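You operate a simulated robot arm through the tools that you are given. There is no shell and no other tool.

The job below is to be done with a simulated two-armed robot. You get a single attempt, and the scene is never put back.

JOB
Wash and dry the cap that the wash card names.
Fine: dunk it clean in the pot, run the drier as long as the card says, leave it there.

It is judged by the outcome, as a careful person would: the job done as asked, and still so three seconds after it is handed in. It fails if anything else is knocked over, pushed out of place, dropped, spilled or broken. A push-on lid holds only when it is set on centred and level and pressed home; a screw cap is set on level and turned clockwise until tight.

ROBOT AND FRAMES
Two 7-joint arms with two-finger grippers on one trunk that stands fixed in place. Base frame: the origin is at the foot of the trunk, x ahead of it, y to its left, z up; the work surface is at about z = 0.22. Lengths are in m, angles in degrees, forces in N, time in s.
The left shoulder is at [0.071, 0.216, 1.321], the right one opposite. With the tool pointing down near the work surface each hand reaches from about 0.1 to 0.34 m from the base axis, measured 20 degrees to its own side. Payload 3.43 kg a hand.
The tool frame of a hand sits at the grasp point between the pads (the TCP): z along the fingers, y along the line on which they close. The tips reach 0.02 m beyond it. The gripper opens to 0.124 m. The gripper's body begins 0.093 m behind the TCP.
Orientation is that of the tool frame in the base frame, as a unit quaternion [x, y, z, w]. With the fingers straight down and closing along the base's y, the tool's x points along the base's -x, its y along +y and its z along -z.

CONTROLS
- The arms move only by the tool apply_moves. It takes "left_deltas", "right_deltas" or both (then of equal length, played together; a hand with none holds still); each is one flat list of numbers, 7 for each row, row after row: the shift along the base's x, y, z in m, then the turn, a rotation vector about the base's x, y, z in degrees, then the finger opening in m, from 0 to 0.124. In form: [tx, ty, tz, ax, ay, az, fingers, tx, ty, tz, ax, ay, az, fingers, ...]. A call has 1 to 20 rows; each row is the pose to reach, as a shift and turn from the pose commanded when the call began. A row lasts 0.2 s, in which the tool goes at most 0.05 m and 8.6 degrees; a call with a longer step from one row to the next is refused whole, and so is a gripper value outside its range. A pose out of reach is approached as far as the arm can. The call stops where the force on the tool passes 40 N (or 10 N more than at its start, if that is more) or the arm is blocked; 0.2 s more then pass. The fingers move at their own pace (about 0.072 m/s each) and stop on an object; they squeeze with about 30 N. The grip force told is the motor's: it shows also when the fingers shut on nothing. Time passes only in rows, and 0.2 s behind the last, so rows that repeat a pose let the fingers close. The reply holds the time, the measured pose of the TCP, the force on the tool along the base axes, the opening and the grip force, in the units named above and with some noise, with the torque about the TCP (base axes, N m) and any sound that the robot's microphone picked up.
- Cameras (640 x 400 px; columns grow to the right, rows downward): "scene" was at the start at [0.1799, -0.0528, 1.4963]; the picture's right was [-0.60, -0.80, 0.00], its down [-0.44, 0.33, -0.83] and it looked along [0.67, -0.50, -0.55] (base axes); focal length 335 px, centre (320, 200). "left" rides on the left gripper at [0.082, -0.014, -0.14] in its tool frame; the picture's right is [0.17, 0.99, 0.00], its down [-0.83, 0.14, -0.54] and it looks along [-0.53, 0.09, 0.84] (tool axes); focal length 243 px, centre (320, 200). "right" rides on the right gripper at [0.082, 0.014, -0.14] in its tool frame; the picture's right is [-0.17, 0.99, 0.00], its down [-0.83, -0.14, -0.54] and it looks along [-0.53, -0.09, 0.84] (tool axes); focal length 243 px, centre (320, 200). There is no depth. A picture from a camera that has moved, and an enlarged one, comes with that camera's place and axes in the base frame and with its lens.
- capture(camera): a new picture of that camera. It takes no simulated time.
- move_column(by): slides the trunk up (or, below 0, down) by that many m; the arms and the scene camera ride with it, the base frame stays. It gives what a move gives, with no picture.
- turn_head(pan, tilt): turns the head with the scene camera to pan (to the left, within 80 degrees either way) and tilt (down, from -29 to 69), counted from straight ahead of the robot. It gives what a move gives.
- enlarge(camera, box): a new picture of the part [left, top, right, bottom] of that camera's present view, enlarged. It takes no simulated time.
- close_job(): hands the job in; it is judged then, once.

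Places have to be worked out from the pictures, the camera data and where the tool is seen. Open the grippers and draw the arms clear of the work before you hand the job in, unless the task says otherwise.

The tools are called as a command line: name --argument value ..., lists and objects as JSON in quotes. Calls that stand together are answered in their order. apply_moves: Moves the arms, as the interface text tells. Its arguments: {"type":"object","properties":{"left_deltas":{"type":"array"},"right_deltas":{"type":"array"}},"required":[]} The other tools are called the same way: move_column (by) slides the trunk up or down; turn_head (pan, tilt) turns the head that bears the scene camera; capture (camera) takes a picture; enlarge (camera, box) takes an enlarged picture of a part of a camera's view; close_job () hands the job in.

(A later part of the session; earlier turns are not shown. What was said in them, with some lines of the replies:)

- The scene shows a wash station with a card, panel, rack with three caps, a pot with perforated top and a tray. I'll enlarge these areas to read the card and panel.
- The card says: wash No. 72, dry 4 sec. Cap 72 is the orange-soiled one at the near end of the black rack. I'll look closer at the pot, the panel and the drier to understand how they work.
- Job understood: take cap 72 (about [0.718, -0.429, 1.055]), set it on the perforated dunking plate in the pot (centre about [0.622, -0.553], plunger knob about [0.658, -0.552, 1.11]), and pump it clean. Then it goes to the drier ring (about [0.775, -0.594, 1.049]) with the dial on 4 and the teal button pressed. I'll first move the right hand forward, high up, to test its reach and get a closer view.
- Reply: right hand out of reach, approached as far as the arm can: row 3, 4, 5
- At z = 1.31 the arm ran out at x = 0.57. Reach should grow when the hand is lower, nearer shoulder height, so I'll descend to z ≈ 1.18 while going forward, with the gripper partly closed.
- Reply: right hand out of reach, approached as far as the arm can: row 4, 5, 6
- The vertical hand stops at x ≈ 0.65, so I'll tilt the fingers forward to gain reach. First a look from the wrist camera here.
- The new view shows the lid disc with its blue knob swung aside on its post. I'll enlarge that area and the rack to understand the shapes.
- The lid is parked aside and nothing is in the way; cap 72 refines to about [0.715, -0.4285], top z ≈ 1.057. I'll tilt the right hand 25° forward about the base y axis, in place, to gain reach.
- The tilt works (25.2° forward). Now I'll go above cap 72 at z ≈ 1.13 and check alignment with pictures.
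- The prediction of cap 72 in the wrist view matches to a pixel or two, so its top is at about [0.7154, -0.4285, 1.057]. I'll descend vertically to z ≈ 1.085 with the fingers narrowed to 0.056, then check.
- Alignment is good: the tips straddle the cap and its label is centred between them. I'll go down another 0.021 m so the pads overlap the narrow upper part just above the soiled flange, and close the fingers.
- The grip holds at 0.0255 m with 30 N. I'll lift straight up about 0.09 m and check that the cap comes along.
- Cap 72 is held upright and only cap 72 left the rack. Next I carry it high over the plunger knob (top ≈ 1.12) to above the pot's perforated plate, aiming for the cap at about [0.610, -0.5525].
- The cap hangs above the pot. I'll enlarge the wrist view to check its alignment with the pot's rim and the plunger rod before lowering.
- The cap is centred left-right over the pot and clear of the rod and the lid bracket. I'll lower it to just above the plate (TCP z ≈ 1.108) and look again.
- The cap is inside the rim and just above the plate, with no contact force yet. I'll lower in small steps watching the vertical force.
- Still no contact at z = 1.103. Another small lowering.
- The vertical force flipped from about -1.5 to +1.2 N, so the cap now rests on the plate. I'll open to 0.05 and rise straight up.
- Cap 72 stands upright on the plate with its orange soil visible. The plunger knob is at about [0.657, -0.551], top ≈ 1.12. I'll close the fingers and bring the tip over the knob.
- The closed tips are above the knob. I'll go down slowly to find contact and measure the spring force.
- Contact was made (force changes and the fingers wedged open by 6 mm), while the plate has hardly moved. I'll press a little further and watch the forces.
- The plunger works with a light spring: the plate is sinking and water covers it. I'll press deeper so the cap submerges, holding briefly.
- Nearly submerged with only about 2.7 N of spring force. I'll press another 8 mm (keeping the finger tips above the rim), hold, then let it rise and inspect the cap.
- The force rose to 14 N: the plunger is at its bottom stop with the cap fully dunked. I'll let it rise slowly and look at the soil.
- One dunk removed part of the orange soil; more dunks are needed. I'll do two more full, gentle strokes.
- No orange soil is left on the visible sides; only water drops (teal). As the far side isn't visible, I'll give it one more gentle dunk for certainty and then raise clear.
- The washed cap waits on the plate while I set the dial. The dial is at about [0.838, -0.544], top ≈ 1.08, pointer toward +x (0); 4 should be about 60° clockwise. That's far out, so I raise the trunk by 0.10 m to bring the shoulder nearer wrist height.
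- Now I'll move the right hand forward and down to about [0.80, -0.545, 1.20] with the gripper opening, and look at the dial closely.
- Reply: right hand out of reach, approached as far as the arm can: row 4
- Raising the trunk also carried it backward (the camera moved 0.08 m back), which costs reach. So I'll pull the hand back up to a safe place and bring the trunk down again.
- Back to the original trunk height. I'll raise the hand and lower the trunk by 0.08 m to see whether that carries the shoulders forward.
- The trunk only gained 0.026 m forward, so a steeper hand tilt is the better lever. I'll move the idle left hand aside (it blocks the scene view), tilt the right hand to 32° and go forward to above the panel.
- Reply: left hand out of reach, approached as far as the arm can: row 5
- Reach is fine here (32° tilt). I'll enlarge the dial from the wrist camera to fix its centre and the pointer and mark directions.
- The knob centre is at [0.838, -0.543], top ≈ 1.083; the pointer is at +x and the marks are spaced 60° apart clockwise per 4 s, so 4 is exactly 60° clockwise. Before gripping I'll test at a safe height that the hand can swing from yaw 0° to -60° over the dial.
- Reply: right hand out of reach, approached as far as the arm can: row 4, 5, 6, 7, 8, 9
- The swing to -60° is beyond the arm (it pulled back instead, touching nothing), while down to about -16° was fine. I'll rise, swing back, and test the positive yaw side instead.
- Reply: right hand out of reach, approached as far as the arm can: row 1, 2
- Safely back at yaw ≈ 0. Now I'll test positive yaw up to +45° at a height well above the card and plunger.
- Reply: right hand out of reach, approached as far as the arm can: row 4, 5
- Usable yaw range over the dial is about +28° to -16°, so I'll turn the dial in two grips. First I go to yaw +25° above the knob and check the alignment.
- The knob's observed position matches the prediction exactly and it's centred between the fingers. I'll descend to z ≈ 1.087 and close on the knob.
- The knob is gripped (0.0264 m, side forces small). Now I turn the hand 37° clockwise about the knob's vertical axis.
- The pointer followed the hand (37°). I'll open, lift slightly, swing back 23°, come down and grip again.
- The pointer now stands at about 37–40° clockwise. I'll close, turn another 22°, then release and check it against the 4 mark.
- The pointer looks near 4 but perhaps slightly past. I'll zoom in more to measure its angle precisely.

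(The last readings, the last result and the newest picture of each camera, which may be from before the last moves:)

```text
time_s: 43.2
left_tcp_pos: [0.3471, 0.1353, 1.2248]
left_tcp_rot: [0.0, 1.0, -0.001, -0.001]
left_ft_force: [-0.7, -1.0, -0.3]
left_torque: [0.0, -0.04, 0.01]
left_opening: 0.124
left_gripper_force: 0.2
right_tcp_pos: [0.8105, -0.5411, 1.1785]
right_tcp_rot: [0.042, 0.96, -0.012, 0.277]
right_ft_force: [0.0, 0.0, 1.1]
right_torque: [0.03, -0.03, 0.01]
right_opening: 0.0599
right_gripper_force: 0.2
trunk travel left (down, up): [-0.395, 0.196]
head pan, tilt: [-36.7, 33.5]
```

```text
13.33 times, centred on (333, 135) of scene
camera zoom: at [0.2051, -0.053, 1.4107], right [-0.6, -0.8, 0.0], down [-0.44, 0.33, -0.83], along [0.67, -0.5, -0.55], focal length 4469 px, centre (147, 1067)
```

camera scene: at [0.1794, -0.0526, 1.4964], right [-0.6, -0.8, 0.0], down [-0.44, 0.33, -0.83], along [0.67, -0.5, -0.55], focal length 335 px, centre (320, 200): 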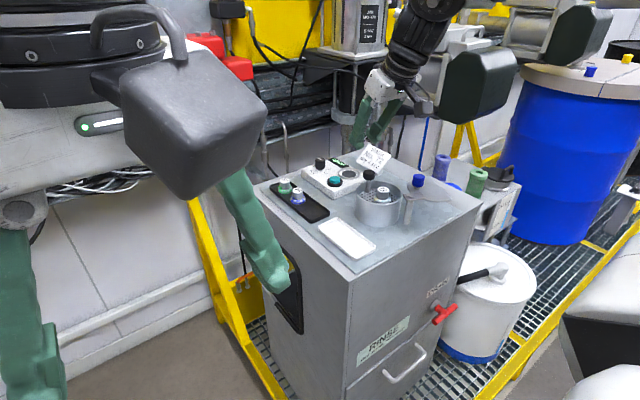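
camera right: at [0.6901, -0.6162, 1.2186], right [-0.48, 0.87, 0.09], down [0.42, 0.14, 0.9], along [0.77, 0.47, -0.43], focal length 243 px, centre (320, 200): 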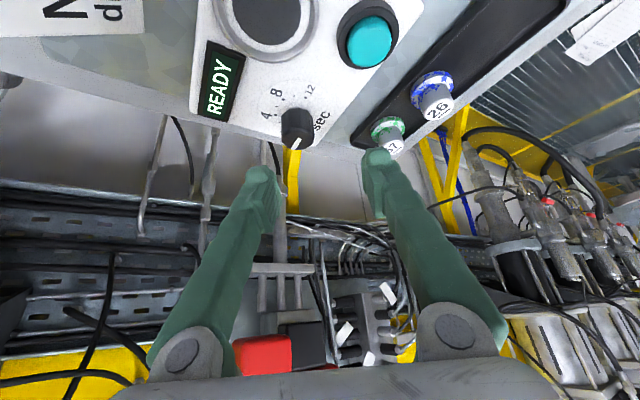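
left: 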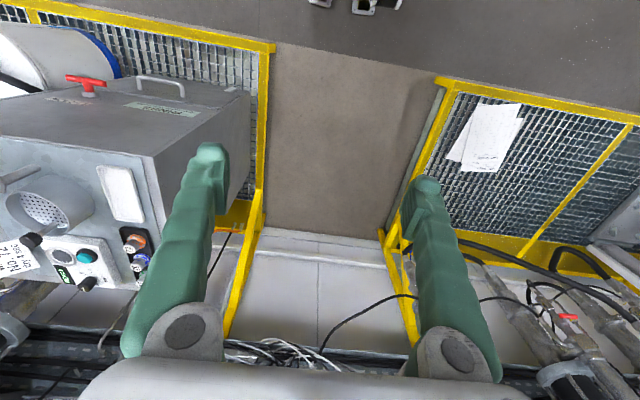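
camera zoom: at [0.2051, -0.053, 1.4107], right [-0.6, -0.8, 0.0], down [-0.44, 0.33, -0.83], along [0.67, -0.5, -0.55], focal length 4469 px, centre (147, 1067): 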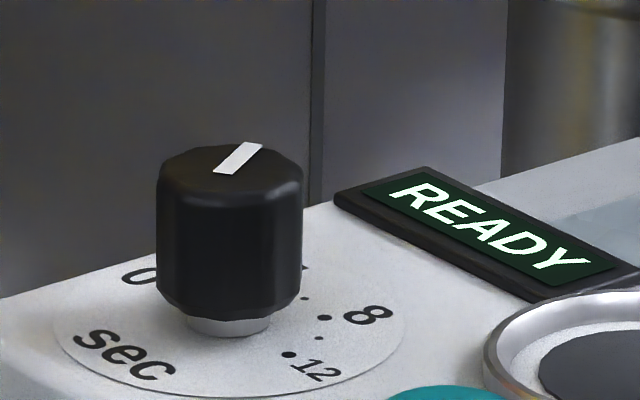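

High zoom gives the pointer at 57–59° clockwise, matching the 59.4° turned: the dial is on 4. Now I go back over the pot, returning to yaw 0 and 25° tilt, to fetch the washed cap at about [0.611, -0.552].

apply_moves --right_deltas '[-0.03, -0.001, 0.01, 0.08, 3.5, 2.5, 0.056, -0.07, -0.003, 0.01, 0.3, 7, 5, 0.056, -0.115, -0.005, 0.01, 0.3, 7, 5, 0.056, -0.16, -0.008, 0.01, 0.3, 7, 5, 0.056, -0.2, -0.01, 0.01, 0.3, 7, 5, 0.056, -0.2085, -0.011, 0.0, 0.3, 7, 5, 0.056]'

enlarge --camera "right" --box '[220, 60, 420, 220]'

enlarge --camera "scene" --box '[340, 100, 460, 190]'

```text
time_s: 44.6
left_tcp_pos: [0.3487, 0.1365, 1.2233]
left_tcp_rot: [0.0, 1.0, -0.001, -0.001]
left_ft_force: [1.2, -0.9, 0.0]
left_torque: [-0.02, -0.03, 0.01]
left_opening: 0.1243
left_gripper_force: 0.0
right_tcp_pos: [0.602, -0.5528, 1.1773]
right_tcp_rot: [0.001, 0.976, 0.001, 0.216]
right_ft_force: [-0.2, 0.0, 0.3]
right_torque: [0.05, 0.04, -0.01]
right_opening: 0.056
right_gripper_force: 0.1
trunk travel left (down, up): [-0.395, 0.196]
head pan, tilt: [-36.7, 33.5]
```

```text
2.50 times, centred on (320, 140) of right
camera zoom: at [0.4684, -0.5385, 1.2691], right [0.15, 0.99, 0.07], down [0.52, -0.14, 0.84], along [0.84, -0.09, -0.54], focal length 606 px, centre (320, 350)
```

zoom: 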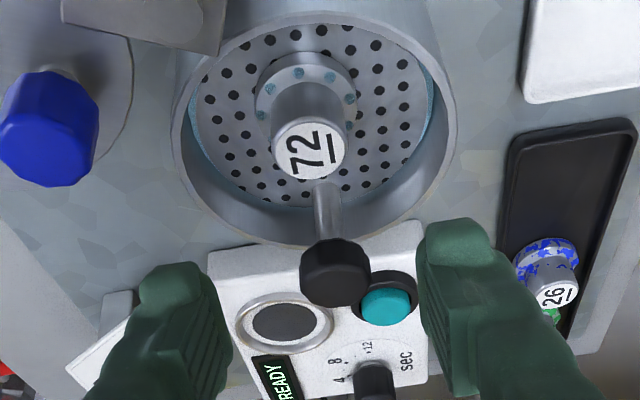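

```text
4.44 times, centred on (400, 145) of scene
camera zoom: at [0.2067, -0.0531, 1.4105], right [-0.6, -0.8, 0.0], down [-0.44, 0.33, -0.83], along [0.67, -0.5, -0.55], focal length 1490 px, centre (-36, 444)
```

zoom: 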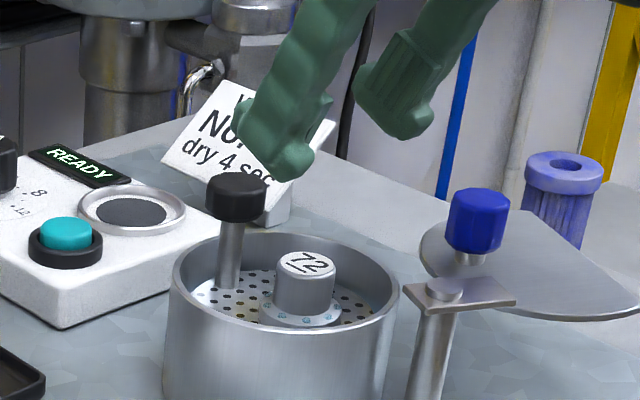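

The cap's top is at [0.611, -0.5514], right where I left it. I'll descend straight down to the earlier grasp height and close.

apply_moves --right_deltas '[0.0005, 0.001, -0.035, 0, 0, 0, 0.052, 0.0005, 0.001, -0.065, 0, 0, 0, 0.052, 0.0005, 0.001, -0.077, 0, 0, 0, 0.052, 0.0005, 0.001, -0.077, 0, 0, 0, 0.02, 0.0005, 0.001, -0.077, 0, 0, 0, 0.02, 0.0005, 0.001, -0.077, 0, 0, 0, 0.02]'

enlarge --camera "right" --box '[260, 100, 380, 210]'

```text
time_s: 46.0
left_tcp_pos: [0.3488, 0.1368, 1.2239]
left_tcp_rot: [0.0, 1.0, -0.001, -0.001]
left_ft_force: [0.4, 0.1, 0.0]
left_torque: [0.0, 0.0, 0.0]
left_opening: 0.1242
left_gripper_force: 0.1
right_tcp_pos: [0.6032, -0.5505, 1.1007]
right_tcp_rot: [-0.001, 0.976, 0.001, 0.218]
right_ft_force: [0.3, 1.3, 0.6]
right_torque: [0.03, -0.04, 0.03]
right_opening: 0.0254
right_gripper_force: 30.4
trunk travel left (down, up): [-0.395, 0.196]
head pan, tilt: [-36.7, 33.5]
```

```text
3.64 times, centred on (320, 155) of right
camera zoom: at [0.4688, -0.5368, 1.1925], right [0.15, 0.99, 0.07], down [0.52, -0.14, 0.84], along [0.84, -0.09, -0.54], focal length 882 px, centre (320, 364)
```

zoom: 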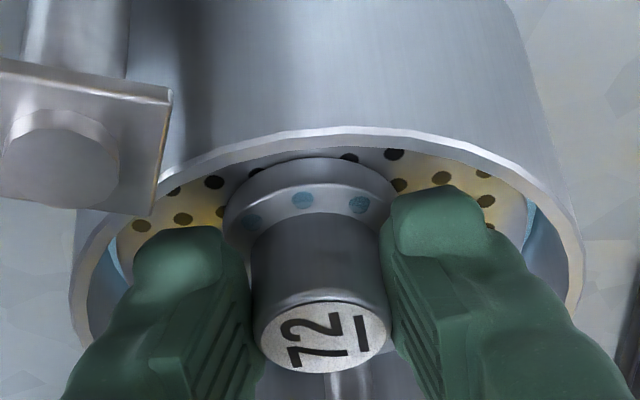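

Cap gripped at 0.0254 m, and its flange is clean with only water drops. I'll lift straight up and carry it over the plunger knob to above the drier ring.

apply_moves --right_deltas '[0, 0, 0.02, 0, 0, 0, 0.02, 0, 0, 0.055, 0, 0, 0, 0.02, 0, 0, 0.09, 0, 0, 0, 0.02, 0.04, -0.01, 0.095, 0, 0, 0, 0.02, 0.08, -0.021, 0.095, 0, 0, 0, 0.02, 0.12, -0.032, 0.09, 0, 0, 0, 0.02, 0.155, -0.042, 0.08, 0, 0, 0, 0.02, 0.163, -0.043, 0.06, 0, 0, 0, 0.02]'

enlarge --camera "right" --box '[220, 40, 420, 200]'

enlarge --camera "scene" --box '[300, 80, 420, 170]'

```text
time_s: 47.8
left_tcp_pos: [0.3472, 0.1362, 1.2251]
left_tcp_rot: [0.001, 1.0, -0.001, -0.001]
left_ft_force: [0.4, 0.1, 0.5]
left_torque: [-0.03, -0.04, 0.02]
left_opening: 0.1241
left_gripper_force: 0.1
right_tcp_pos: [0.7658, -0.5953, 1.1626]
right_tcp_rot: [0.0, 0.976, 0.0, 0.218]
right_ft_force: [-0.7, -0.1, -0.8]
right_torque: [0.02, -0.02, 0.04]
right_opening: 0.0256
right_gripper_force: 29.9
trunk travel left (down, up): [-0.395, 0.196]
head pan, tilt: [-36.7, 33.5]
```

```text
2.50 times, centred on (320, 120) of right
camera zoom: at [0.6321, -0.5816, 1.2533], right [0.15, 0.99, 0.07], down [0.52, -0.14, 0.84], along [0.84, -0.09, -0.54], focal length 606 px, centre (320, 400)
```

zoom: 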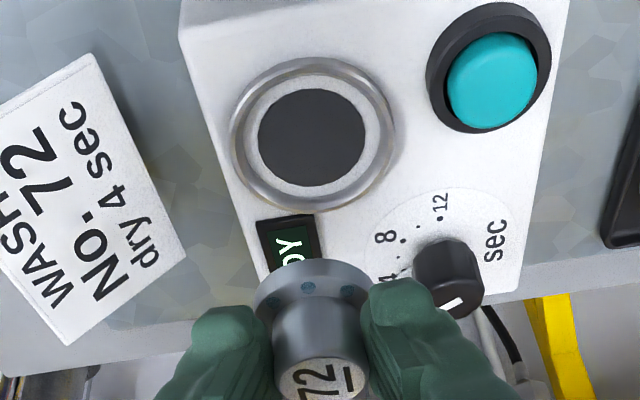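

```text
4.44 times, centred on (360, 125) of scene
camera zoom: at [0.2057, -0.0536, 1.4106], right [-0.6, -0.8, 0.0], down [-0.44, 0.33, -0.83], along [0.67, -0.5, -0.55], focal length 1490 px, centre (142, 533)
```

zoom: 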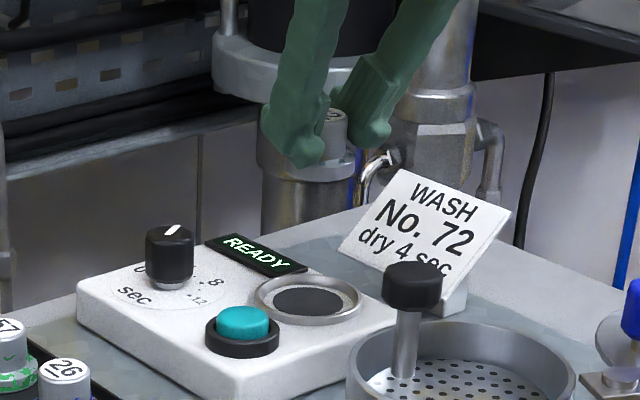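

The drier seat centre triangulates to about [0.768, -0.591, 1.053]. I'll shift the cap over it and lower to about 8 mm above, then check.

apply_moves --right_deltas '[-0.0065, 0.0038, -0.02, 0, 0, 0, 0.02, -0.0065, 0.0038, -0.045, 0, 0, 0, 0.02, -0.0065, 0.0038, -0.063, 0, 0, 0, 0.02]'

enlarge --camera "right" --box '[240, 80, 400, 220]'

enlarge --camera "scene" --box '[330, 100, 410, 160]'

```text
time_s: 48.6
left_tcp_pos: [0.349, 0.1362, 1.224]
left_tcp_rot: [0.0, 1.0, 0.0, -0.001]
left_ft_force: [-1.2, -0.6, 0.0]
left_torque: [-0.02, 0.03, 0.03]
left_opening: 0.1239
left_gripper_force: 0.0
right_tcp_pos: [0.7585, -0.5914, 1.0962]
right_tcp_rot: [0.0, 0.976, 0.0, 0.216]
right_ft_force: [-0.2, -0.1, -0.5]
right_torque: [-0.01, 0.0, -0.01]
right_opening: 0.0257
right_gripper_force: 29.7
trunk travel left (down, up): [-0.395, 0.196]
head pan, tilt: [-36.7, 33.5]
```

```text
2.86 times, centred on (320, 150) of right
camera zoom: at [0.6253, -0.577, 1.1889], right [0.15, 0.99, 0.07], down [0.52, -0.14, 0.84], along [0.84, -0.09, -0.54], focal length 693 px, centre (320, 343)
```

zoom: 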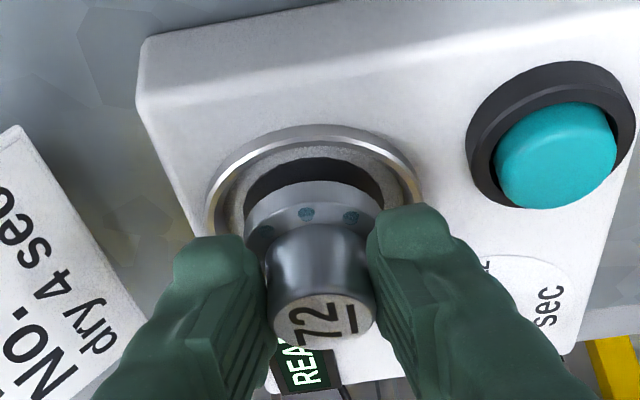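

```text
6.67 times, centred on (370, 130) of scene
camera zoom: at [0.2066, -0.0528, 1.4105], right [-0.6, -0.8, 0.0], down [-0.44, 0.33, -0.83], along [0.67, -0.5, -0.55], focal length 2234 px, centre (-13, 667)
```

zoom: 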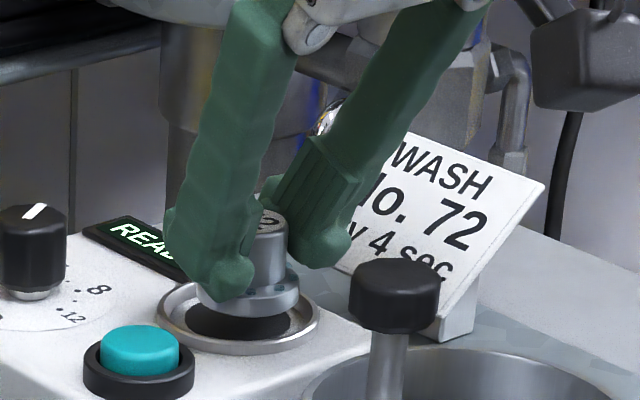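

The cap hovers over the seat with a small gap. I'll zoom in further to verify the centring before setting it down.

enlarge --camera "scene" --box '[348, 125, 388, 157]'

enlarge --camera "right" --box '[280, 100, 360, 180]'

```text
12.50 times, centred on (368, 141) of scene
camera zoom: at [0.2066, -0.0528, 1.4105], right [-0.6, -0.8, 0.0], down [-0.44, 0.33, -0.83], along [0.67, -0.5, -0.55], focal length 4190 px, centre (-280, 938)
```

zoom: 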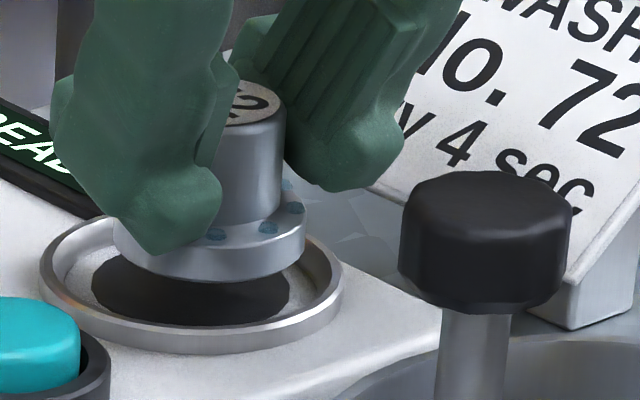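

```text
5.00 times, centred on (320, 140) of right
camera zoom: at [0.6253, -0.577, 1.1889], right [0.15, 0.99, 0.07], down [0.52, -0.14, 0.84], along [0.84, -0.09, -0.54], focal length 1213 px, centre (320, 500)
```

zoom: 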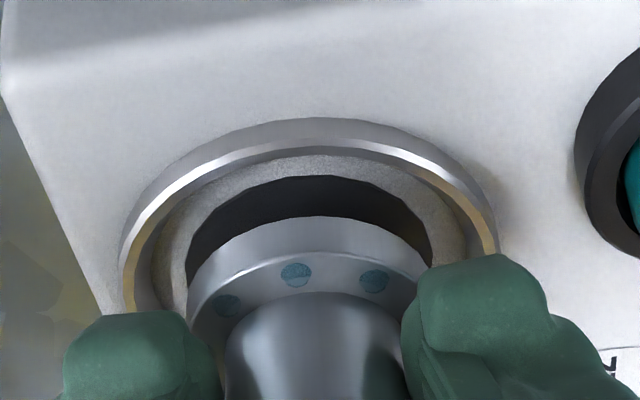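

Both views agree the cap is centred in y but about 5 mm short in x, with a gap of about 11 mm. I'll shift +5 mm in x and lower 6 mm, then check again.

apply_moves --right_deltas '[0.005, 0, 0, 0, 0, 0, 0.02, 0.005, 0, -0.006, 0, 0, 0, 0.02]'

enlarge --camera "scene" --box '[348, 125, 388, 157]'

enlarge --camera "right" --box '[280, 100, 360, 180]'

```text
time_s: 49.2
left_tcp_pos: [0.3473, 0.1364, 1.2243]
left_tcp_rot: [0.0, 1.0, -0.001, -0.001]
left_ft_force: [-0.2, 0.4, -0.2]
left_torque: [0.04, 0.01, 0.0]
left_opening: 0.124
left_gripper_force: 0.1
right_tcp_pos: [0.7647, -0.5906, 1.0917]
right_tcp_rot: [0.0, 0.976, 0.0, 0.217]
right_ft_force: [0.0, 0.6, -0.9]
right_torque: [0.01, 0.02, -0.01]
right_opening: 0.0254
right_gripper_force: 30.1
trunk travel left (down, up): [-0.395, 0.196]
head pan, tilt: [-36.7, 33.5]
```

```text
12.50 times, centred on (368, 141) of scene
camera zoom: at [0.2063, -0.0532, 1.4105], right [-0.6, -0.8, 0.0], down [-0.44, 0.33, -0.83], along [0.67, -0.5, -0.55], focal length 4190 px, centre (-280, 938)
```

zoom: 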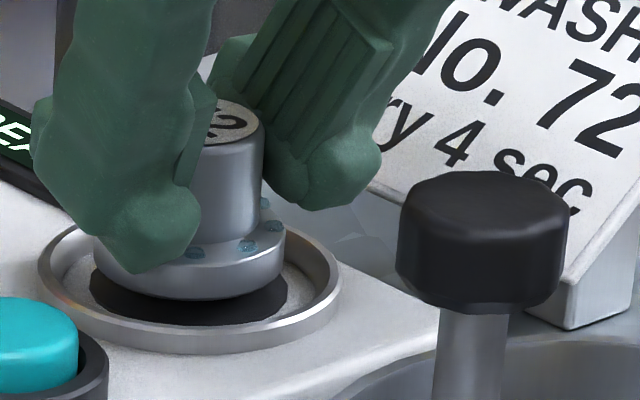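

```text
5.00 times, centred on (320, 140) of right
camera zoom: at [0.6304, -0.5773, 1.1831], right [0.15, 0.99, 0.07], down [0.52, -0.14, 0.84], along [0.84, -0.09, -0.54], focal length 1213 px, centre (320, 500)
```

zoom: 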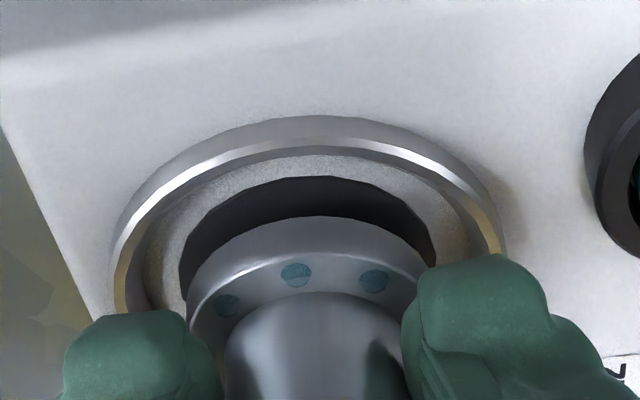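

Now centred in both views, with about 5 mm of gap left. I'll lower in small steps until contact shows in the vertical force.

apply_moves --right_deltas '[0, 0, -0.002, 0, 0, 0, 0.02, 0, 0, -0.004, 0, 0, 0, 0.02]'

```text
time_s: 49.8
left_tcp_pos: [0.3478, 0.1365, 1.223]
left_tcp_rot: [0.001, 1.0, 0.0, -0.001]
left_ft_force: [0.3, -0.4, 1.1]
left_torque: [-0.02, 0.01, -0.05]
left_opening: 0.124
left_gripper_force: 0.0
right_tcp_pos: [0.7639, -0.5908, 1.0875]
right_tcp_rot: [0.001, 0.976, 0.0, 0.217]
right_ft_force: [-0.4, 0.0, -1.3]
right_torque: [0.02, 0.01, 0.02]
right_opening: 0.0258
right_gripper_force: 30.1
trunk travel left (down, up): [-0.395, 0.196]
head pan, tilt: [-36.7, 33.5]
```

No contact yet at z = 1.0875. One more small step.

apply_moves --right_deltas '[0, 0, -0.0015, 0, 0, 0, 0.02, 0, 0, -0.0025, 0, 0, 0, 0.02]'

enlarge --camera "scene" --box '[348, 125, 388, 157]'

```text
time_s: 50.4
left_tcp_pos: [0.3486, 0.1368, 1.2235]
left_tcp_rot: [0.0, 1.0, -0.001, -0.002]
left_ft_force: [-0.7, -0.8, 0.4]
left_torque: [-0.04, -0.01, 0.01]
left_opening: 0.124
left_gripper_force: 0.2
right_tcp_pos: [0.7651, -0.5912, 1.0857]
right_tcp_rot: [0.0, 0.976, 0.0, 0.217]
right_ft_force: [-0.1, -0.5, 2.5]
right_torque: [-0.01, -0.03, -0.02]
right_opening: 0.0254
right_gripper_force: 29.9
trunk travel left (down, up): [-0.395, 0.196]
head pan, tilt: [-36.7, 33.5]
```

```text
12.50 times, centred on (368, 141) of scene
camera zoom: at [0.2059, -0.0527, 1.4106], right [-0.6, -0.8, 0.0], down [-0.44, 0.33, -0.83], along [0.67, -0.5, -0.55], focal length 4190 px, centre (-280, 938)
```

zoom: 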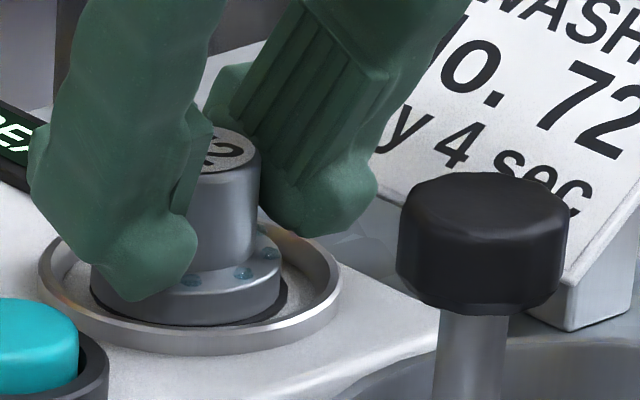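

Contact: +2.5 N and the flange sits flat on the dark disc inside the ring. I'll open only to 0.042 (the button is close by) and rise straight up.

apply_moves --right_deltas '[0, 0, 0, 0, 0, 0, 0.035, 0, 0, 0, 0, 0, 0, 0.042, 0, 0, 0.001, 0, 0, 0, 0.042, 0, 0, 0.02, 0, 0, 0, 0.042, 0, 0, 0.055, 0, 0, 0, 0.042, 0, 0, 0.095, 0, 0, 0, 0.042]'

enlarge --camera "scene" --box '[310, 105, 400, 165]'

enlarge --camera "right" --box '[220, 40, 420, 200]'

```text
time_s: 51.8
left_tcp_pos: [0.3467, 0.137, 1.2227]
left_tcp_rot: [0.0, 1.0, -0.002, 0.0]
left_ft_force: [0.2, 0.6, -0.2]
left_torque: [-0.07, 0.02, -0.01]
left_opening: 0.1242
left_gripper_force: 0.2
right_tcp_pos: [0.7636, -0.59, 1.1811]
right_tcp_rot: [0.0, 0.976, -0.001, 0.216]
right_ft_force: [-0.2, 0.6, 0.0]
right_torque: [0.01, 0.02, 0.0]
right_opening: 0.042
right_gripper_force: 0.0
trunk travel left (down, up): [-0.395, 0.196]
head pan, tilt: [-36.7, 33.5]
```

```text
6.67 times, centred on (355, 135) of scene
camera zoom: at [0.2057, -0.0516, 1.4107], right [-0.6, -0.8, 0.0], down [-0.44, 0.33, -0.83], along [0.67, -0.5, -0.55], focal length 2234 px, centre (87, 633)
```

zoom: 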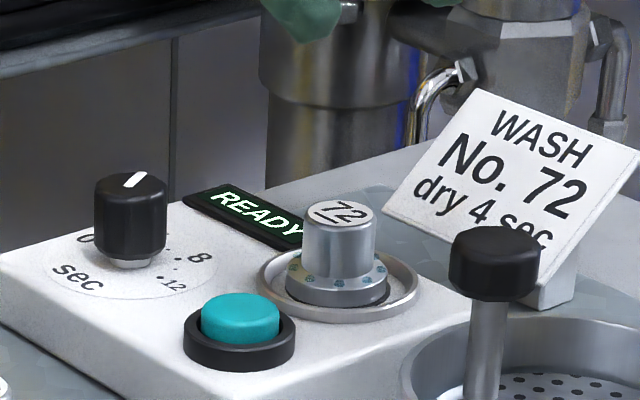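

```text
2.50 times, centred on (320, 120) of right
camera zoom: at [0.6297, -0.5758, 1.2732], right [0.15, 0.99, 0.07], down [0.52, -0.14, 0.84], along [0.84, -0.09, -0.54], focal length 606 px, centre (320, 400)
```

zoom: 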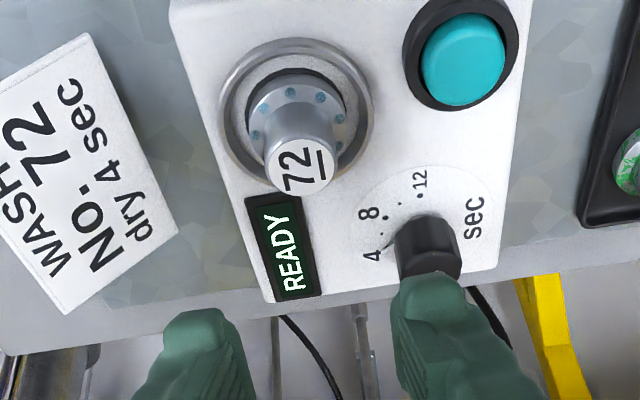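

Cap 72 sits centred in the drier seat. The button is at about [0.754, -0.528], top ≈ 1.064. I'll close the fingers and bring the tips above it.

apply_moves --right_deltas '[-0.002, 0.03, 0, 0, 0, 0, 0.0, -0.005, 0.0615, 0, 0, 0, 0, 0.0, -0.005, 0.0615, -0.035, 0, 0, 0, 0.0, -0.005, 0.0615, -0.065, 0, 0, 0, 0.0]'

enlarge --camera "scene" --box '[310, 105, 400, 165]'

enlarge --camera "right" --box '[220, 60, 420, 220]'

```text
time_s: 52.8
left_tcp_pos: [0.3478, 0.1362, 1.2239]
left_tcp_rot: [-0.001, 1.0, -0.001, -0.001]
left_ft_force: [-0.6, 0.3, -0.2]
left_torque: [0.04, 0.03, 0.01]
left_opening: 0.124
left_gripper_force: 0.2
right_tcp_pos: [0.7602, -0.5284, 1.114]
right_tcp_rot: [0.001, 0.976, 0.0, 0.216]
right_ft_force: [-0.2, -0.1, 0.5]
right_torque: [-0.05, 0.0, 0.0]
right_opening: 0.0002
right_gripper_force: 29.9
trunk travel left (down, up): [-0.395, 0.196]
head pan, tilt: [-36.7, 33.5]
```

```text
6.67 times, centred on (355, 135) of scene
camera zoom: at [0.2065, -0.0528, 1.4105], right [-0.6, -0.8, 0.0], down [-0.44, 0.33, -0.83], along [0.67, -0.5, -0.55], focal length 2234 px, centre (87, 633)
```

zoom: 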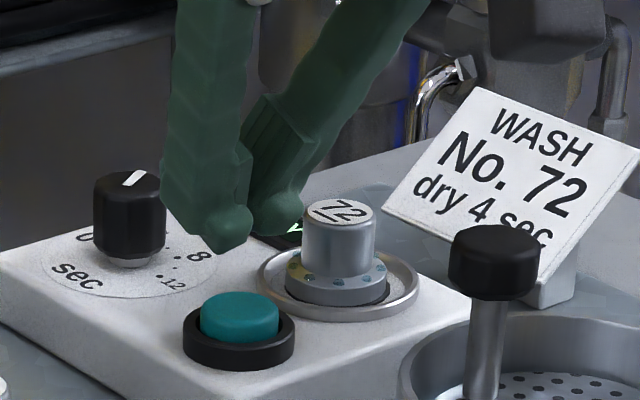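

```text
2.50 times, centred on (320, 140) of right
camera zoom: at [0.6251, -0.5154, 1.206], right [0.15, 0.99, 0.07], down [0.52, -0.14, 0.84], along [0.84, -0.09, -0.54], focal length 606 px, centre (320, 350)
```

zoom: 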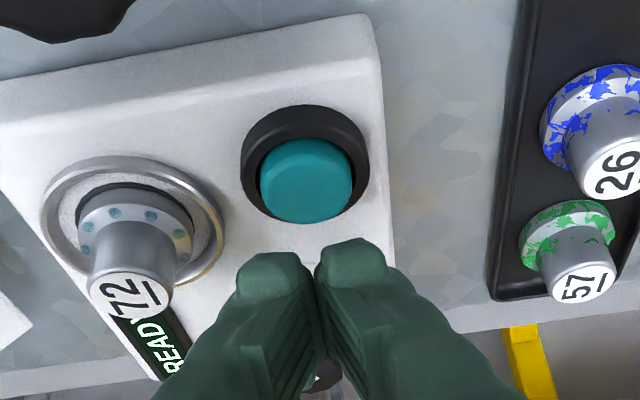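

The tips are right above the button. I'll press down slowly and watch the force and display.

apply_moves --right_deltas '[-0.002, -0.001, -0.015, 0, 0, 0, 0.0, -0.002, -0.001, -0.023, 0, 0, 0, 0.0, -0.002, -0.001, -0.027, 0, 0, 0, 0.0]'

enlarge --camera "scene" --box '[310, 105, 400, 165]'

enlarge --camera "right" --box '[220, 80, 420, 240]'

```text
time_s: 53.6
left_tcp_pos: [0.3486, 0.1358, 1.2239]
left_tcp_rot: [0.0, 1.0, -0.001, 0.0]
left_ft_force: [0.2, -0.4, -0.2]
left_torque: [0.01, 0.0, 0.02]
left_opening: 0.124
left_gripper_force: 0.1
right_tcp_pos: [0.7573, -0.5299, 1.0874]
right_tcp_rot: [0.0, 0.976, 0.0, 0.217]
right_ft_force: [-0.7, -0.2, -0.2]
right_torque: [0.01, 0.03, 0.01]
right_opening: 0.0
right_gripper_force: 30.4
trunk travel left (down, up): [-0.395, 0.196]
head pan, tilt: [-36.7, 33.5]
```

```text
6.67 times, centred on (355, 135) of scene
camera zoom: at [0.206, -0.0527, 1.4106], right [-0.6, -0.8, 0.0], down [-0.44, 0.33, -0.83], along [0.67, -0.5, -0.55], focal length 2234 px, centre (87, 633)
```

zoom: 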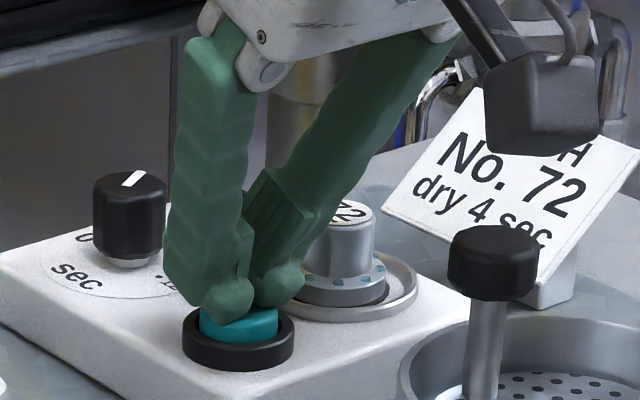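

```text
2.50 times, centred on (320, 160) of right
camera zoom: at [0.6234, -0.5162, 1.1797], right [0.15, 0.99, 0.07], down [0.52, -0.14, 0.84], along [0.84, -0.09, -0.54], focal length 606 px, centre (320, 300)
```

zoom: 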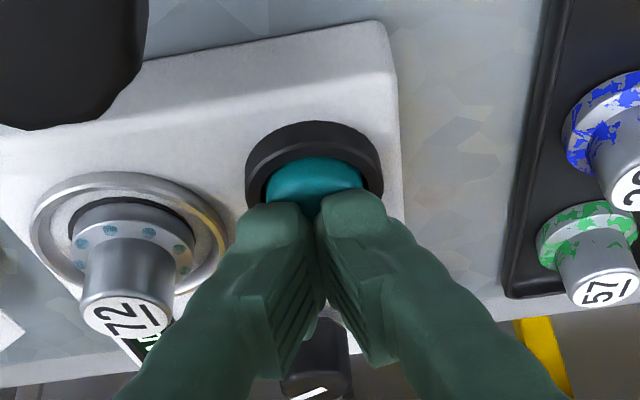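

Just about touching. I'll press a few millimetres further.

apply_moves --right_deltas '[0, 0, -0.003, 0, 0, 0, 0.0, 0, 0, -0.006, 0, 0, 0, 0.0]'

enlarge --camera "right" --box '[220, 80, 420, 240]'

```text
time_s: 54.2
left_tcp_pos: [0.3487, 0.1364, 1.2248]
left_tcp_rot: [0.0, 1.0, -0.001, -0.001]
left_ft_force: [0.1, -0.9, 0.5]
left_torque: [0.02, 0.01, 0.0]
left_opening: 0.1241
left_gripper_force: 0.1
right_tcp_pos: [0.7572, -0.5312, 1.0828]
right_tcp_rot: [0.0, 0.976, 0.0, 0.216]
right_ft_force: [0.2, -0.2, 2.6]
right_torque: [-0.01, 0.01, 0.03]
right_opening: 0.006
right_gripper_force: 34.6
trunk travel left (down, up): [-0.395, 0.196]
head pan, tilt: [-36.7, 33.5]
heard: click
```

```text
2.50 times, centred on (320, 160) of right
camera zoom: at [0.6234, -0.5158, 1.1741], right [0.15, 0.99, 0.07], down [0.52, -0.14, 0.84], along [0.84, -0.09, -0.54], focal length 606 px, centre (320, 300)
```

zoom: 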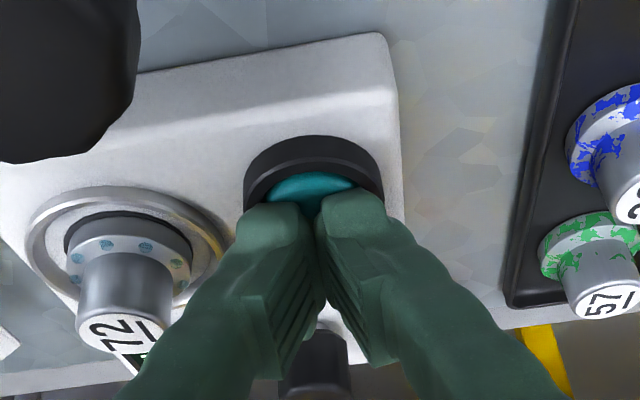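

A click was heard: the button has been pressed. I'll release straight up and read the display.

apply_moves --right_deltas '[0, 0, 0.03, 0, 0, 0, 0.0, 0, 0, 0.07, 0, 0, 0, 0.0]'

enlarge --camera "scene" --box '[310, 105, 400, 165]'

enlarge --camera "right" --box '[220, 40, 420, 200]'

```text
time_s: 54.8
left_tcp_pos: [0.3469, 0.1376, 1.2244]
left_tcp_rot: [-0.001, 1.0, -0.002, 0.0]
left_ft_force: [-0.1, 0.1, -0.1]
left_torque: [0.01, -0.04, 0.01]
left_opening: 0.124
left_gripper_force: 0.0
right_tcp_pos: [0.7569, -0.5291, 1.1531]
right_tcp_rot: [0.0, 0.976, 0.0, 0.217]
right_ft_force: [-0.1, -0.8, 0.2]
right_torque: [0.0, -0.01, -0.02]
right_opening: 0.0
right_gripper_force: 34.6
trunk travel left (down, up): [-0.395, 0.196]
head pan, tilt: [-36.7, 33.5]
```

```text
6.67 times, centred on (355, 135) of scene
camera zoom: at [0.2052, -0.0516, 1.4108], right [-0.6, -0.8, 0.0], down [-0.44, 0.33, -0.83], along [0.67, -0.5, -0.55], focal length 2234 px, centre (87, 633)
```

zoom: 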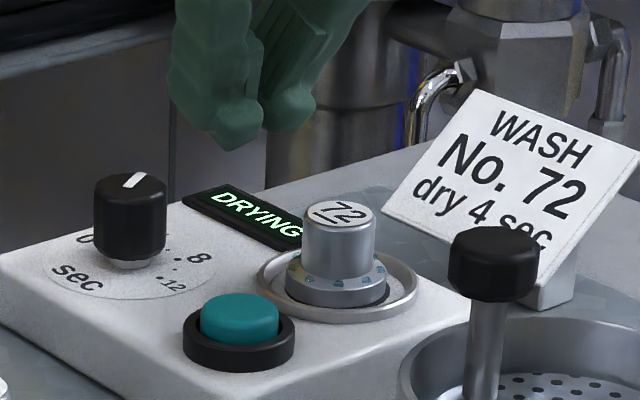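

```text
2.50 times, centred on (320, 120) of right
camera zoom: at [0.6228, -0.5157, 1.2445], right [0.15, 0.99, 0.07], down [0.52, -0.14, 0.84], along [0.84, -0.09, -0.54], focal length 606 px, centre (320, 400)
```

zoom: 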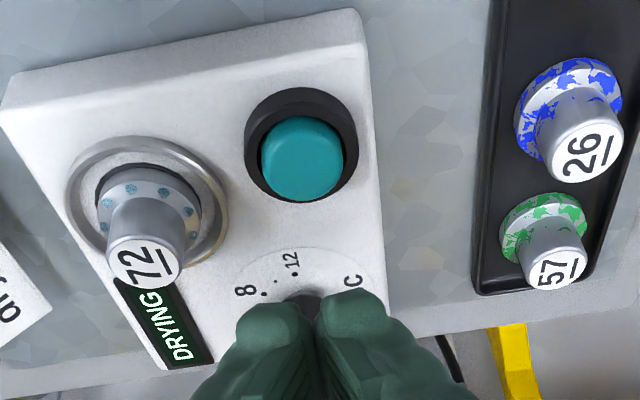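

The display shows DRYING. While it runs I'll draw the right hand up and back clear of the work, opening the gripper, and let about 4 s pass.

apply_moves --right_deltas '[0, 0, 0.03, 0, 0, 0, 0.0, 0, 0, 0.06, 0, 0, 0, 0.0, -0.03, 0.01, 0.08, 0, 0, 0, 0.03, -0.07, 0.03, 0.09, 0, 0, 0, 0.06, -0.11, 0.045, 0.1, 0, 0, 0, 0.08, -0.15, 0.06, 0.1, 0, 0, 0, 0.1, -0.19, 0.07, 0.1, 0, 0, 0, 0.1, -0.23, 0.08, 0.1, 0, 0, 0, 0.1, -0.27, 0.09, 0.1, 0, 0, 0, 0.1, -0.27, 0.09, 0.1, 0, 0, 0, 0.1, -0.27, 0.09, 0.1, 0, 0, 0, 0.1, -0.27, 0.09, 0.1, 0, 0, 0, 0.1, -0.27, 0.09, 0.1, 0, 0, 0, 0.1, -0.27, 0.09, 0.1, 0, 0, 0, 0.1]'

enlarge --camera "scene" --box '[310, 105, 400, 165]'

capture --camera "scene"

```text
time_s: 57.8
left_tcp_pos: [0.3476, 0.1356, 1.2236]
left_tcp_rot: [0.0, 1.0, 0.0, -0.001]
left_ft_force: [0.1, 0.4, 0.0]
left_torque: [0.0, 0.04, -0.01]
left_opening: 0.1242
left_gripper_force: 0.1
right_tcp_pos: [0.4877, -0.4397, 1.252]
right_tcp_rot: [0.0, 0.976, 0.0, 0.217]
right_ft_force: [-0.4, 0.4, 0.3]
right_torque: [0.01, 0.01, 0.02]
right_opening: 0.1
right_gripper_force: 0.0
trunk travel left (down, up): [-0.395, 0.196]
head pan, tilt: [-36.7, 33.5]
```

```text
6.67 times, centred on (355, 135) of scene
camera zoom: at [0.2058, -0.0528, 1.4106], right [-0.6, -0.8, 0.0], down [-0.44, 0.33, -0.83], along [0.67, -0.5, -0.55], focal length 2234 px, centre (87, 633)
```

zoom: 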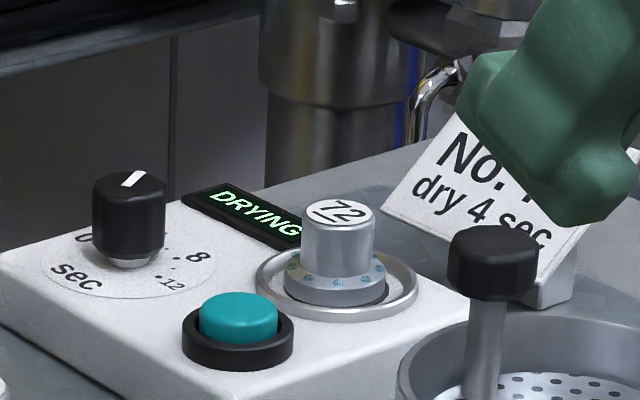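

```text
taken
camera scene: at [0.2058, -0.0528, 1.4106], right [-0.6, -0.8, 0.0], down [-0.44, 0.33, -0.83], along [0.67, -0.5, -0.55], focal length 335 px, centre (320, 200)
```

scene: 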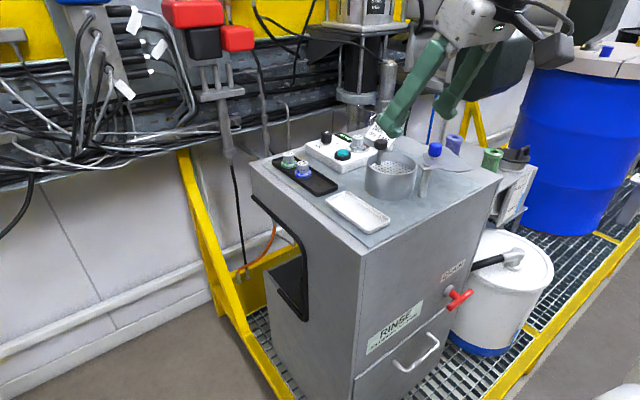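

Still drying at 57.8 s (pressed at about 54.1 s). I'll draw the hand back a little more and let another second pass.

apply_moves --right_deltas '[-0.03, 0.0, 0.02, 0, 0, 0, 0.1, -0.06, 0.0, 0.04, 0, 0, 0, 0.1, -0.08, 0.0, 0.05, 0, 0, 0, 0.1, -0.08, 0.0, 0.05, 0, 0, 0, 0.1]'

enlarge --camera "scene" --box '[310, 105, 400, 165]'

```text
time_s: 58.8
left_tcp_pos: [0.3484, 0.1358, 1.2242]
left_tcp_rot: [0.0, 1.0, -0.001, -0.001]
left_ft_force: [-0.2, -0.7, -0.1]
left_torque: [0.01, 0.0, 0.03]
left_opening: 0.1241
left_gripper_force: 0.1
right_tcp_pos: [0.4084, -0.4396, 1.3013]
right_tcp_rot: [0.001, 0.976, 0.0, 0.216]
right_ft_force: [0.1, 0.2, -0.3]
right_torque: [-0.02, 0.01, -0.05]
right_opening: 0.1
right_gripper_force: 0.0
trunk travel left (down, up): [-0.395, 0.196]
head pan, tilt: [-36.7, 33.5]
```

```text
6.67 times, centred on (355, 135) of scene
camera zoom: at [0.2062, -0.0528, 1.4105], right [-0.6, -0.8, 0.0], down [-0.44, 0.33, -0.83], along [0.67, -0.5, -0.55], focal length 2234 px, centre (87, 633)
```

zoom: 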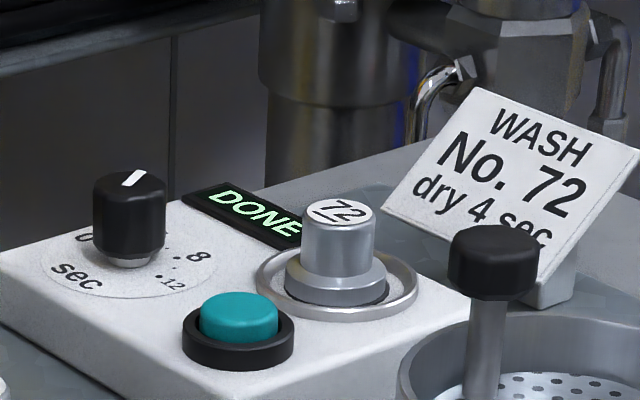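

The display reads DONE and the cap is clean with no drops left. A last look at the whole work area from both cameras before handing in.

enlarge --camera "scene" --box '[250, 100, 510, 270]'

capture --camera "right"

enlarge --camera "right" --box '[180, 40, 380, 180]'

```text
2.35 times, centred on (380, 185) of scene
camera zoom: at [0.2062, -0.0528, 1.4105], right [-0.6, -0.8, 0.0], down [-0.44, 0.33, -0.83], along [0.67, -0.5, -0.55], focal length 789 px, centre (179, 235)
```

zoom: 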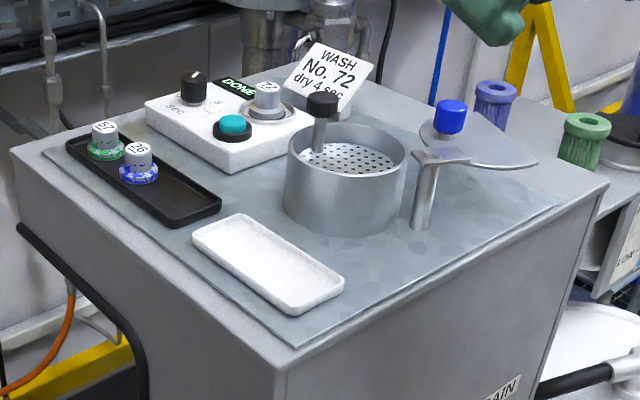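

```text
taken
camera right: at [0.2741, -0.4266, 1.394], right [0.15, 0.99, 0.07], down [0.52, -0.14, 0.84], along [0.84, -0.09, -0.54], focal length 243 px, centre (320, 200)
```

right: 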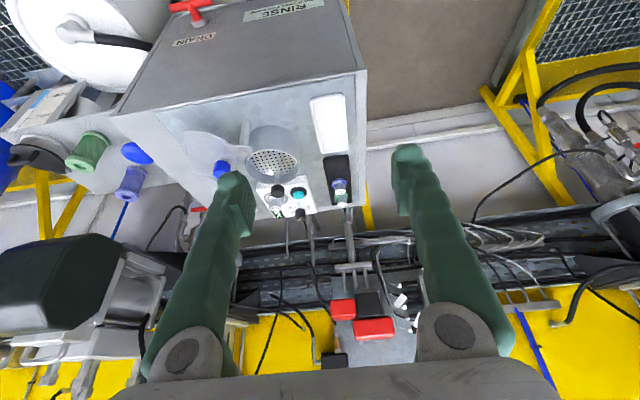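

```text
2.86 times, centred on (280, 110) of right
camera zoom: at [0.2741, -0.4266, 1.394], right [0.15, 0.99, 0.07], down [0.52, -0.14, 0.84], along [0.84, -0.09, -0.54], focal length 693 px, centre (434, 457)
```

zoom: 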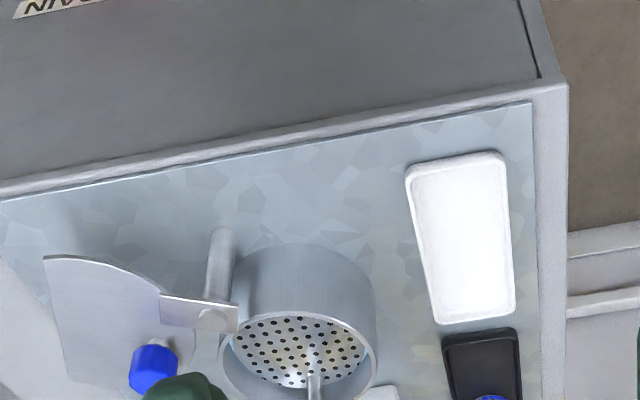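

The outcome looks right. Cap 72 is clean, dry and upright in the drier with the display at DONE, and the other caps, tray, lid and card are where they were. Both grippers are open and clear, so I hand the job in.

close_job

```text
The job is handed in.
```

Cap No. 72 is washed, dried and left standing in the drier, and the job is handed in.

- **Wash:** I set the cap on the plate in the pot and dunked it four times. All the orange soil was gone from the sides I could see. Neither camera saw its far side, so the fourth dunk was to cover that.
- **Dry:** I set the dial to 4 and pressed the button. The display went from DRYING to DONE, and the water drops on the cap were gone.
- **Left behind:** In the last pictures the other caps, tray, card, lid and plunger look unmoved. Both grippers are open and clear of the work.
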